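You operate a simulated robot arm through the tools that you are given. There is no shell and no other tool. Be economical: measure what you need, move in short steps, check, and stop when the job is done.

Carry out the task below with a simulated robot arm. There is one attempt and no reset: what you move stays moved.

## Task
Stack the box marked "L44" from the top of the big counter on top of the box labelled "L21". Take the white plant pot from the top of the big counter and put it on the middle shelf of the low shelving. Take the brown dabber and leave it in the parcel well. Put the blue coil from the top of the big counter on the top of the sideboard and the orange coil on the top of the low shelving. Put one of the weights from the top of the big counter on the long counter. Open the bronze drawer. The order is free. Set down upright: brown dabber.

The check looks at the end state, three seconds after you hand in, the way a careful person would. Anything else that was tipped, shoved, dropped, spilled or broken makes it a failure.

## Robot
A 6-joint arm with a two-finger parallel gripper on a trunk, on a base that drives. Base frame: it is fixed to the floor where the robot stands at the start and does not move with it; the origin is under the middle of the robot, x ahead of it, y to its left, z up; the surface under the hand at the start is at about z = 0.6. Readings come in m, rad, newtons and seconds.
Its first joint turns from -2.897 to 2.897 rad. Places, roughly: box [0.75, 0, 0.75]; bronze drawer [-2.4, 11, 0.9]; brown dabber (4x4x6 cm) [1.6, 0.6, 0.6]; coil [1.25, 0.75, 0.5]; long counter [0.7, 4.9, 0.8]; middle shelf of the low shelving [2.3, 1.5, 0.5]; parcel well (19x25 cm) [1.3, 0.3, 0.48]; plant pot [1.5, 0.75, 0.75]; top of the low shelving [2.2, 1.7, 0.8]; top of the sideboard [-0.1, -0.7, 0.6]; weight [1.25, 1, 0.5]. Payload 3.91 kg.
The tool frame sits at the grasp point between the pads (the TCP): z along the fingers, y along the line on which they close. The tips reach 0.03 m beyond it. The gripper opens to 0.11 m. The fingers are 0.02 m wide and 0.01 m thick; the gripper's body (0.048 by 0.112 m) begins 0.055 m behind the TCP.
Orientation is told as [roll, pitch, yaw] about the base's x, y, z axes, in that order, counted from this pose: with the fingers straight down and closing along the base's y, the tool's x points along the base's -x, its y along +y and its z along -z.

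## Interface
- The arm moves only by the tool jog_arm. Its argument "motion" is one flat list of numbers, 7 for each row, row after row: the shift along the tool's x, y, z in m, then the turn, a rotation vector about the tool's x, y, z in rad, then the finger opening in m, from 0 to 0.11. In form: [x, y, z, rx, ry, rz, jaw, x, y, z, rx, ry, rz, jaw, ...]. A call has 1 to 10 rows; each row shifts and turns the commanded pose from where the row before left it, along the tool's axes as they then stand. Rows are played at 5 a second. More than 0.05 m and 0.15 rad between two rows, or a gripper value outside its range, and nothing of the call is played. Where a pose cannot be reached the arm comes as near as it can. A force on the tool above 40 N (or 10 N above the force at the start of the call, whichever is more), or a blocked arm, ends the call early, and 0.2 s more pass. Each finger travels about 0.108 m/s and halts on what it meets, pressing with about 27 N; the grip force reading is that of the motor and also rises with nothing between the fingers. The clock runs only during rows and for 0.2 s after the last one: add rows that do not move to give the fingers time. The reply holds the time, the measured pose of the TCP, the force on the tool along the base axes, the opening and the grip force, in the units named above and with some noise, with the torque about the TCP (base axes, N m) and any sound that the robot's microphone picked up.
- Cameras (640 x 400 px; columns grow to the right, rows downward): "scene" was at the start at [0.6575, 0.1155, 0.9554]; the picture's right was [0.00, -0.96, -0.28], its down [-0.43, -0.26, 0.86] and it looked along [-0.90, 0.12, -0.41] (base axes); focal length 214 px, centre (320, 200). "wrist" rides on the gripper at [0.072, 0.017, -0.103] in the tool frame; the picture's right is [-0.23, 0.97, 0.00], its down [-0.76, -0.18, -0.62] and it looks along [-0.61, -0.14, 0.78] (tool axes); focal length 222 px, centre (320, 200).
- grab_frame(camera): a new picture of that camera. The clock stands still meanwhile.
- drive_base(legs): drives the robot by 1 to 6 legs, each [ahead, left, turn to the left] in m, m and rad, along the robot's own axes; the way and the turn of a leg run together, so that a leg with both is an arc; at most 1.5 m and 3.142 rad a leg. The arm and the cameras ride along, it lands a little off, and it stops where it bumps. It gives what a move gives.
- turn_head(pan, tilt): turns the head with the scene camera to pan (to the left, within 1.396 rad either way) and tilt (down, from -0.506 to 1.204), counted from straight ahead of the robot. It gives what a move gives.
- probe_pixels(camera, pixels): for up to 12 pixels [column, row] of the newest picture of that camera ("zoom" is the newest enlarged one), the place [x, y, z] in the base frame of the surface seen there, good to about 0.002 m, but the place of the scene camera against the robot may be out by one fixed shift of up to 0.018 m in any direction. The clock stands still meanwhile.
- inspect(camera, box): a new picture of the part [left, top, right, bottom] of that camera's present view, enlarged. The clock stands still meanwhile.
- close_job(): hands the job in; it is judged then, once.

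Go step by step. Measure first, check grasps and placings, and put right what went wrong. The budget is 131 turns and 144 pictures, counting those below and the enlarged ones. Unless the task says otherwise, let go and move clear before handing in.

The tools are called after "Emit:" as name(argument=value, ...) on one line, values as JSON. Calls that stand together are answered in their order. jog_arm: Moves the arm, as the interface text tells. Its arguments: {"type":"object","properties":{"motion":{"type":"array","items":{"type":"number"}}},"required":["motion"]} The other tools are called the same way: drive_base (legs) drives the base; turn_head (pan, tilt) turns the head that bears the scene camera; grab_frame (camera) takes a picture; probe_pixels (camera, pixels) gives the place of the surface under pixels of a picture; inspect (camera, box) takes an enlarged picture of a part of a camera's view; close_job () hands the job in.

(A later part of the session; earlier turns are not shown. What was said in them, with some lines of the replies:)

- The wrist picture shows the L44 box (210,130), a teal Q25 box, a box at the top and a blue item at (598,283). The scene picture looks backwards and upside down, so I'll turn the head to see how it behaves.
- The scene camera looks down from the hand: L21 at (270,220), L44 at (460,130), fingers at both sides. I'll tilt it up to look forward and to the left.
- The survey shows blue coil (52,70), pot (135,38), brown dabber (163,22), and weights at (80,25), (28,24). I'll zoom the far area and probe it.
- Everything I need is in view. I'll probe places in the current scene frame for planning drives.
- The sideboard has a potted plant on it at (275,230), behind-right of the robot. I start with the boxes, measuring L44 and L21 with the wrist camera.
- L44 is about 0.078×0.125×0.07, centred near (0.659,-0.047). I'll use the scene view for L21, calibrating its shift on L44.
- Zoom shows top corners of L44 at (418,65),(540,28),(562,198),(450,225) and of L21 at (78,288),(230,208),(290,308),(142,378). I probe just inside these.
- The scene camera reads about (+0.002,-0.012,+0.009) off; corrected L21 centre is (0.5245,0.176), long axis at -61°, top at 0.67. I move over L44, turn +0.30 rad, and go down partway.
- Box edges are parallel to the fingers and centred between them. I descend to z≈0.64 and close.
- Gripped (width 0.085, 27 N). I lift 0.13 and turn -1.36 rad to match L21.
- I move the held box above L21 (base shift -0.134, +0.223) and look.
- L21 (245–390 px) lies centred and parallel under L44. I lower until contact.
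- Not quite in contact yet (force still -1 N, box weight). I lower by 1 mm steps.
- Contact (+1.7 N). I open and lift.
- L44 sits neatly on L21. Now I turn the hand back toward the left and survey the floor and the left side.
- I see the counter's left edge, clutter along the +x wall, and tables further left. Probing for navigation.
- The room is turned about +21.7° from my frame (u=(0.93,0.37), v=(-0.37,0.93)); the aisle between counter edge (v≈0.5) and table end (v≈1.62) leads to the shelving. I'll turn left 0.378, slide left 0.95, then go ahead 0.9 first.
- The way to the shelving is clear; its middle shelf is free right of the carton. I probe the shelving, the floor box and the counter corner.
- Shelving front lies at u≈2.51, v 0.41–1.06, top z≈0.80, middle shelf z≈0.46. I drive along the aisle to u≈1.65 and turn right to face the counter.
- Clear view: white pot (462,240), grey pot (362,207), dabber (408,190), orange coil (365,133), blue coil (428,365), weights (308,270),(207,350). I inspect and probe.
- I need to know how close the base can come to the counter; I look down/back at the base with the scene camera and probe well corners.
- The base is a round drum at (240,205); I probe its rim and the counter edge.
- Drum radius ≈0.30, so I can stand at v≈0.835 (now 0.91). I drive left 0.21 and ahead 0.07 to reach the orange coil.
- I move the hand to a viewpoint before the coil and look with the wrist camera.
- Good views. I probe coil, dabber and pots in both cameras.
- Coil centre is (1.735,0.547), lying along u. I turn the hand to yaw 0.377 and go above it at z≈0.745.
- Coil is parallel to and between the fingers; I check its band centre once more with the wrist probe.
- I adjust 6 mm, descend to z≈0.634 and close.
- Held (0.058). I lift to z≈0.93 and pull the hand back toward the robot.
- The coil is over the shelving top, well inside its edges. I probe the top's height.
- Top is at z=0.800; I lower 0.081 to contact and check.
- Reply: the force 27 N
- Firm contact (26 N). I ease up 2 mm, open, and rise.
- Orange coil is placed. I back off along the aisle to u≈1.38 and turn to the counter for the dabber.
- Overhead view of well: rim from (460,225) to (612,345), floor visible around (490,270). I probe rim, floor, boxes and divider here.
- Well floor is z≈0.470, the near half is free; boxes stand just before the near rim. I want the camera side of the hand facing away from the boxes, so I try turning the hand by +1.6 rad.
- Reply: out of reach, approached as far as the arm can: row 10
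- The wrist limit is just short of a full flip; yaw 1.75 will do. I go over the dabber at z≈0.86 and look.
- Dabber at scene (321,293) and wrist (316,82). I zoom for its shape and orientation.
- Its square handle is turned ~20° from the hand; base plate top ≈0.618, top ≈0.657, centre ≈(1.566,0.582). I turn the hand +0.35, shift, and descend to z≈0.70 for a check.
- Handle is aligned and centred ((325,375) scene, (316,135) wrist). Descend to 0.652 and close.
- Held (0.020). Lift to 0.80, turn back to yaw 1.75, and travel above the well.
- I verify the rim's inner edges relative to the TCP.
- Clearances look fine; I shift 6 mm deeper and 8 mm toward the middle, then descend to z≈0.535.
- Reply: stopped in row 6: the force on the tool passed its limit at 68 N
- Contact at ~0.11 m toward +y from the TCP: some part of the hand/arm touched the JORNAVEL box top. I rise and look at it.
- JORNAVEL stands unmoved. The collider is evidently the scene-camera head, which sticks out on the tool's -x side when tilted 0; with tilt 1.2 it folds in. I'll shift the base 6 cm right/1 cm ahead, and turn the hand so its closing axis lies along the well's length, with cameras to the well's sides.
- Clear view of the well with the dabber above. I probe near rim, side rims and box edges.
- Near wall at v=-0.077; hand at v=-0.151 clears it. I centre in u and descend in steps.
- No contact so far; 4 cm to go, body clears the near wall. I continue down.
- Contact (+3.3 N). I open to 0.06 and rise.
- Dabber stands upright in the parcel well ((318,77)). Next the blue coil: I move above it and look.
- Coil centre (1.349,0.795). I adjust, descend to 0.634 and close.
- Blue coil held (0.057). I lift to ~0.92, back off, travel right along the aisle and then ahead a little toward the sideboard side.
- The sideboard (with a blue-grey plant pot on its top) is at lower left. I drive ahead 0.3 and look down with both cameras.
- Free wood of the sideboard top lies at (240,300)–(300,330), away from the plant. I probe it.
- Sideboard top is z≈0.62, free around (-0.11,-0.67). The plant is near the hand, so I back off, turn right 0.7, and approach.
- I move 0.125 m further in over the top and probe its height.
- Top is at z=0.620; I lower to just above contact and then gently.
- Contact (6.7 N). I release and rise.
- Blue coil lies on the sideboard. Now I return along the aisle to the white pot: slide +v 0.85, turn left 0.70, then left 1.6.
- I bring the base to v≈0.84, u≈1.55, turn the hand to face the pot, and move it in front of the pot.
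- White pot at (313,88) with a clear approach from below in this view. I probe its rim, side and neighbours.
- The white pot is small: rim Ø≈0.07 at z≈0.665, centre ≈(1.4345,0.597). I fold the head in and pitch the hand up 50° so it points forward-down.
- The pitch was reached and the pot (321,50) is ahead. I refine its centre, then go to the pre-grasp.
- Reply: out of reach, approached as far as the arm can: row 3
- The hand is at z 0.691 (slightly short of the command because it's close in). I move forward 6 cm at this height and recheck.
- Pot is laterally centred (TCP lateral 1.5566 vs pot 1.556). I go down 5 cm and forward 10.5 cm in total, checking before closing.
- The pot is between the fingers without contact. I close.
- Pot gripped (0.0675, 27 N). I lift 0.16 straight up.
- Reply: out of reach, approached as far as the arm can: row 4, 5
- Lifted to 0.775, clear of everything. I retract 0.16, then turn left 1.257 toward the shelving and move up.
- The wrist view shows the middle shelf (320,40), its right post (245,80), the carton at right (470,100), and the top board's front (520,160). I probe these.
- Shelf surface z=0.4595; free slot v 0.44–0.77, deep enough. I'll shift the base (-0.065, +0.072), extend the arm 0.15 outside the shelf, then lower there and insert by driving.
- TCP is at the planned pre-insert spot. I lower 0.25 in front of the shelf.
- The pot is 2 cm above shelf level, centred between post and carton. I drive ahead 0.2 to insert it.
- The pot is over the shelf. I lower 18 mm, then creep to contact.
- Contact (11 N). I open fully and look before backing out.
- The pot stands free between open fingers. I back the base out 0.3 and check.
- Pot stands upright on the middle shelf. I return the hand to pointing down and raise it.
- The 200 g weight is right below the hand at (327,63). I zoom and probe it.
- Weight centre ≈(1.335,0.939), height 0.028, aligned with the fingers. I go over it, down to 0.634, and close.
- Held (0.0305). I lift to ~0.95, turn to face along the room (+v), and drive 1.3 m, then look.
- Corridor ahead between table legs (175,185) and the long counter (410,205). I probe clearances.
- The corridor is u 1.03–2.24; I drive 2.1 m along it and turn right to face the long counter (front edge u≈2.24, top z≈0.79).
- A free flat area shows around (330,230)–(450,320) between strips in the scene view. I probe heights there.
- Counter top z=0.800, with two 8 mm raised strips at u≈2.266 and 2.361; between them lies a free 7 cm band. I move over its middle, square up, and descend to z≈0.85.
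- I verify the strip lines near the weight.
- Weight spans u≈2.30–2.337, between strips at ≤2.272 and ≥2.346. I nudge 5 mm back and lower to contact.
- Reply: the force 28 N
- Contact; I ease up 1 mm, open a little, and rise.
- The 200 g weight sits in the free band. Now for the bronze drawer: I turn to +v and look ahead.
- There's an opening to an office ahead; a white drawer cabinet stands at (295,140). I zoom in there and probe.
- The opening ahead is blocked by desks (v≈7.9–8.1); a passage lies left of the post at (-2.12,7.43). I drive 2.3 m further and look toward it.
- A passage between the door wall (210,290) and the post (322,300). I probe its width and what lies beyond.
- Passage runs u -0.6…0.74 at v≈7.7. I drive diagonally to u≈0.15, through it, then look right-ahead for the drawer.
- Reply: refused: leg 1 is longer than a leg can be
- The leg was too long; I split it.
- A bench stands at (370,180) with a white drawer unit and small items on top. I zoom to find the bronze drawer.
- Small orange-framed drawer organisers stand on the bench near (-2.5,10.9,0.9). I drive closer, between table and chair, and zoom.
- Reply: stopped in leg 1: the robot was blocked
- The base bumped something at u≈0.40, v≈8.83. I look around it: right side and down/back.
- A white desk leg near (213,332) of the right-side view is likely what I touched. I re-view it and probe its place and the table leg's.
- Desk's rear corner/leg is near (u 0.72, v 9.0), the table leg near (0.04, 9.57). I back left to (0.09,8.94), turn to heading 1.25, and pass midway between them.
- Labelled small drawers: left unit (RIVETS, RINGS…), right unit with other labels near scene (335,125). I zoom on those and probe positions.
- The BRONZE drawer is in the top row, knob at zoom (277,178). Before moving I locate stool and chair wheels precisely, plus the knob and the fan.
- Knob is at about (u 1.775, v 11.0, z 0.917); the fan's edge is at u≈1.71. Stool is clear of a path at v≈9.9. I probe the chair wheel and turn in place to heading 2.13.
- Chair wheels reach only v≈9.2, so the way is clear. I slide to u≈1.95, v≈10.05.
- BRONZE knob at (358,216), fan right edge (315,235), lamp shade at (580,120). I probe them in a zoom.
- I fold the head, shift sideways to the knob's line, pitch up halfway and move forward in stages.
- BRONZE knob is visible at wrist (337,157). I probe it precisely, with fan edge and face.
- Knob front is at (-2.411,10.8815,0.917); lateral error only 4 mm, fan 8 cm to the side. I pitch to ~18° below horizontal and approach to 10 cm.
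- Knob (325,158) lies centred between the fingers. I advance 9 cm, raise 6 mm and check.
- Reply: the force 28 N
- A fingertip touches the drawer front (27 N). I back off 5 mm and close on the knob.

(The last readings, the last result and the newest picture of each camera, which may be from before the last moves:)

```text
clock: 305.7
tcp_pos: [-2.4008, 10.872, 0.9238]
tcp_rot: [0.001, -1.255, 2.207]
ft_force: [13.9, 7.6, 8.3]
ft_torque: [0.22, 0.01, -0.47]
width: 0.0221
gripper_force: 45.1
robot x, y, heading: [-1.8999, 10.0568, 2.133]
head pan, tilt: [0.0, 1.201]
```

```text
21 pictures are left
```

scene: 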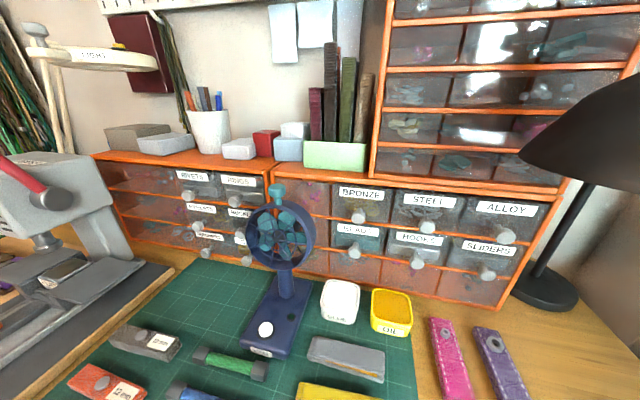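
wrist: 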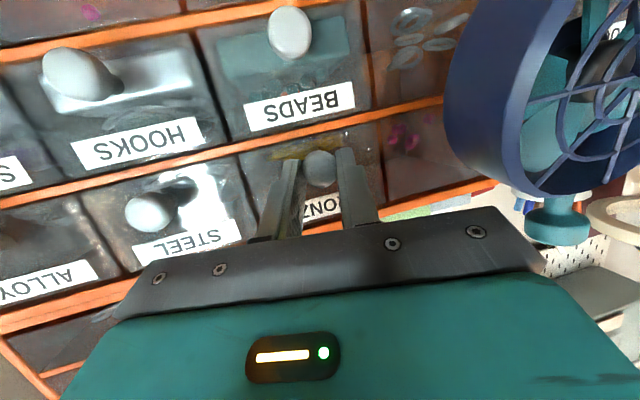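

Knob is gripped (0.022). I pull straight out along -v by 10 cm.

Emit:
jog_arm(motion=[0.003, 0.0026, -0.0092, 0, 0, 0, 0.005, 0.00605, 0.0051, -0.01835, 0, 0, 0, 0.005, 0.00605, 0.0051, -0.01835, 0, 0, 0, 0.005, 0.00605, 0.0051, -0.01835, 0, 0, 0, 0.005, 0.00605, 0.0051, -0.01835, 0, 0, 0, 0.005, 0.003, 0.0026, -0.0092, 0, 0, 0, 0.005, 0, 0, 0, 0, 0, 0, 0.005])

Emit:
grab_frame(camera="wrist")

```text
clock: 307.0
tcp_pos: [-2.3651, 10.7879, 0.9234]
tcp_rot: [0.003, -1.256, 2.201]
ft_force: [5.8, 2.6, 5.2]
ft_torque: [0.0, -0.01, -0.32]
width: 0.0222
gripper_force: 45.2
robot x, y, heading: [-1.9042, 10.0532, 2.123]
head pan, tilt: [0.0, 1.201]
stopped in row 6: the force on the tool passed its limit at 41 N (the readings are from after the stop); the commanded pose is now the measured one
```

```text
20 pictures are left
```

wrist: 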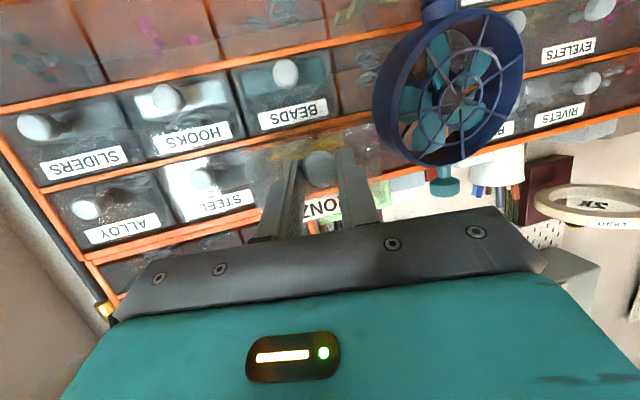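

The drawer came out ~9 cm and met its stop. I open the fingers and back away, then look.

Emit:
jog_arm(motion=[0, 0, 0, 0, 0, 0, 0.03, 0, 0, 0, 0, 0, 0, 0.05, 0, 0, 0, 0, 0, 0, 0.05, 0.0094, 0, -0.0285, 0, 0, 0, 0.05, 0.0125, 0, -0.038, 0, 0, 0, 0.05, 0.0125, 0, -0.038, 0, 0, 0, 0.05, 0, 0, 0, 0, 0, 0, 0.05])

Emit:
grab_frame(camera="wrist")

```text
clock: 308.6
tcp_pos: [-2.2983, 10.6994, 0.9248]
tcp_rot: [0.001, -1.256, 2.205]
ft_force: [0.7, 1.1, -1.0]
ft_torque: [-0.03, -0.03, 0.01]
width: 0.0501
gripper_force: 0.1
robot x, y, heading: [-1.9022, 10.0554, 2.13]
head pan, tilt: [0.0, 1.201]
```

```text
19 pictures are left
```

wrist: 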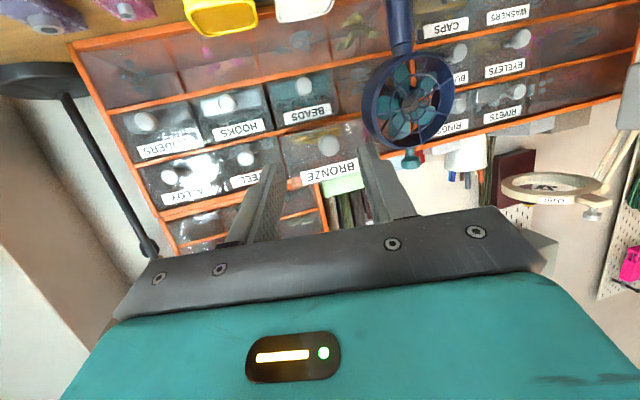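

Drawer BRONZE stands out in front. I verify distances and that the fan hasn't moved.

Emit:
probe_pixels(camera="wrist", pixels=[[328, 147], [330, 172], [310, 176], [364, 112], [455, 100], [410, 140], [245, 180]])

Emit:
jog_arm(motion=[0.0125, 0, -0.038, 0, 0, 0, 0.05, 0.0125, 0, -0.038, 0, 0, 0, 0.05, 0, 0, 0, 0, 0.15, 0, 0.05, 0, 0, 0, 0, 0.15, 0, 0.05, 0, 0, 0, 0, 0.15, 0, 0.05, 0, 0, 0, 0, 0.15, 0, 0.05])

Emit:
turn_head(pan=0.0, tilt=-0.4)

Emit:
grab_frame(camera="scene")

```text
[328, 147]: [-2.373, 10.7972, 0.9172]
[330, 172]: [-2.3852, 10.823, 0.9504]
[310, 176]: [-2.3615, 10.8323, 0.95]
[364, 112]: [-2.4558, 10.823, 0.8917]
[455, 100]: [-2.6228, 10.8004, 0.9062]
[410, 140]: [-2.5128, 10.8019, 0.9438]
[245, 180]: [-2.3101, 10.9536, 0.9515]
```

```text
clock: 310.0
tcp_pos: [-2.2745, 10.6256, 0.9288]
tcp_rot: [0.265, -0.755, 1.988]
ft_force: [4.5, 1.4, -2.6]
ft_torque: [0.09, 0.24, 0.32]
width: 0.0503
gripper_force: 0.2
out of reach, approached as far as the arm can: row 4
robot x, y, heading: [-1.901, 10.0529, 2.131]
head pan, tilt: [0.0, 1.201]
```

```text
clock: 311.6
tcp_pos: [-2.2764, 10.6242, 0.9292]
tcp_rot: [0.272, -0.757, 1.986]
ft_force: [0.0, -0.2, -0.7]
ft_torque: [0.0, 0.01, 0.0]
width: 0.0502
gripper_force: 0.0
robot x, y, heading: [-1.9028, 10.0513, 2.124]
head pan, tilt: [0.0, -0.4]
```

```text
18 pictures are left
```

scene: 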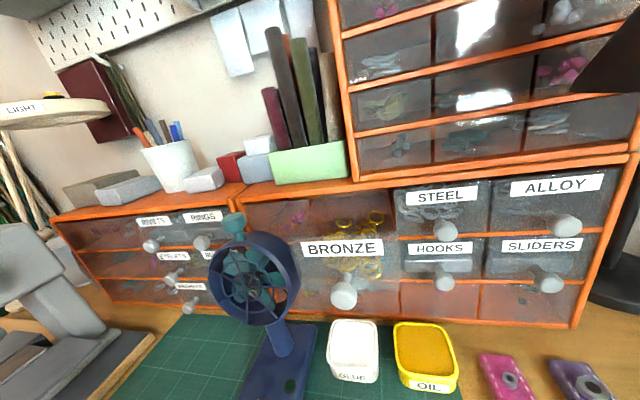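

The BRONZE drawer is out about 9.5 cm to its stop, the fan is where it was, and the hand is clear with no force on it. All items are done, so I hand in.

Emit:
close_job()

```text
The job is handed in.
```

I handed the job in with every item done; I don't have the check's verdict.

- **Boxes:** L44 is stacked on L21.
- **White pot:** it stands upright on the middle shelf of the low shelving.
- **Brown dabber:** it stands upright in the parcel well.
- **Coils:** the blue one is on the sideboard and the orange one is on top of the low shelving.
- **Weight:** the 200 g weight is on the long counter.
- **Bronze drawer:** it is open about 9.5 cm, where it met resistance that I took for its stop.

Two unplanned contacts happened. The hand pressed on top of the JORNAVEL box beside the parcel well (68 N); the box looked unmoved afterwards. The base bumped something in the office, probably the white desk's rear leg, and I did not check whether the desk or anything on it shifted.
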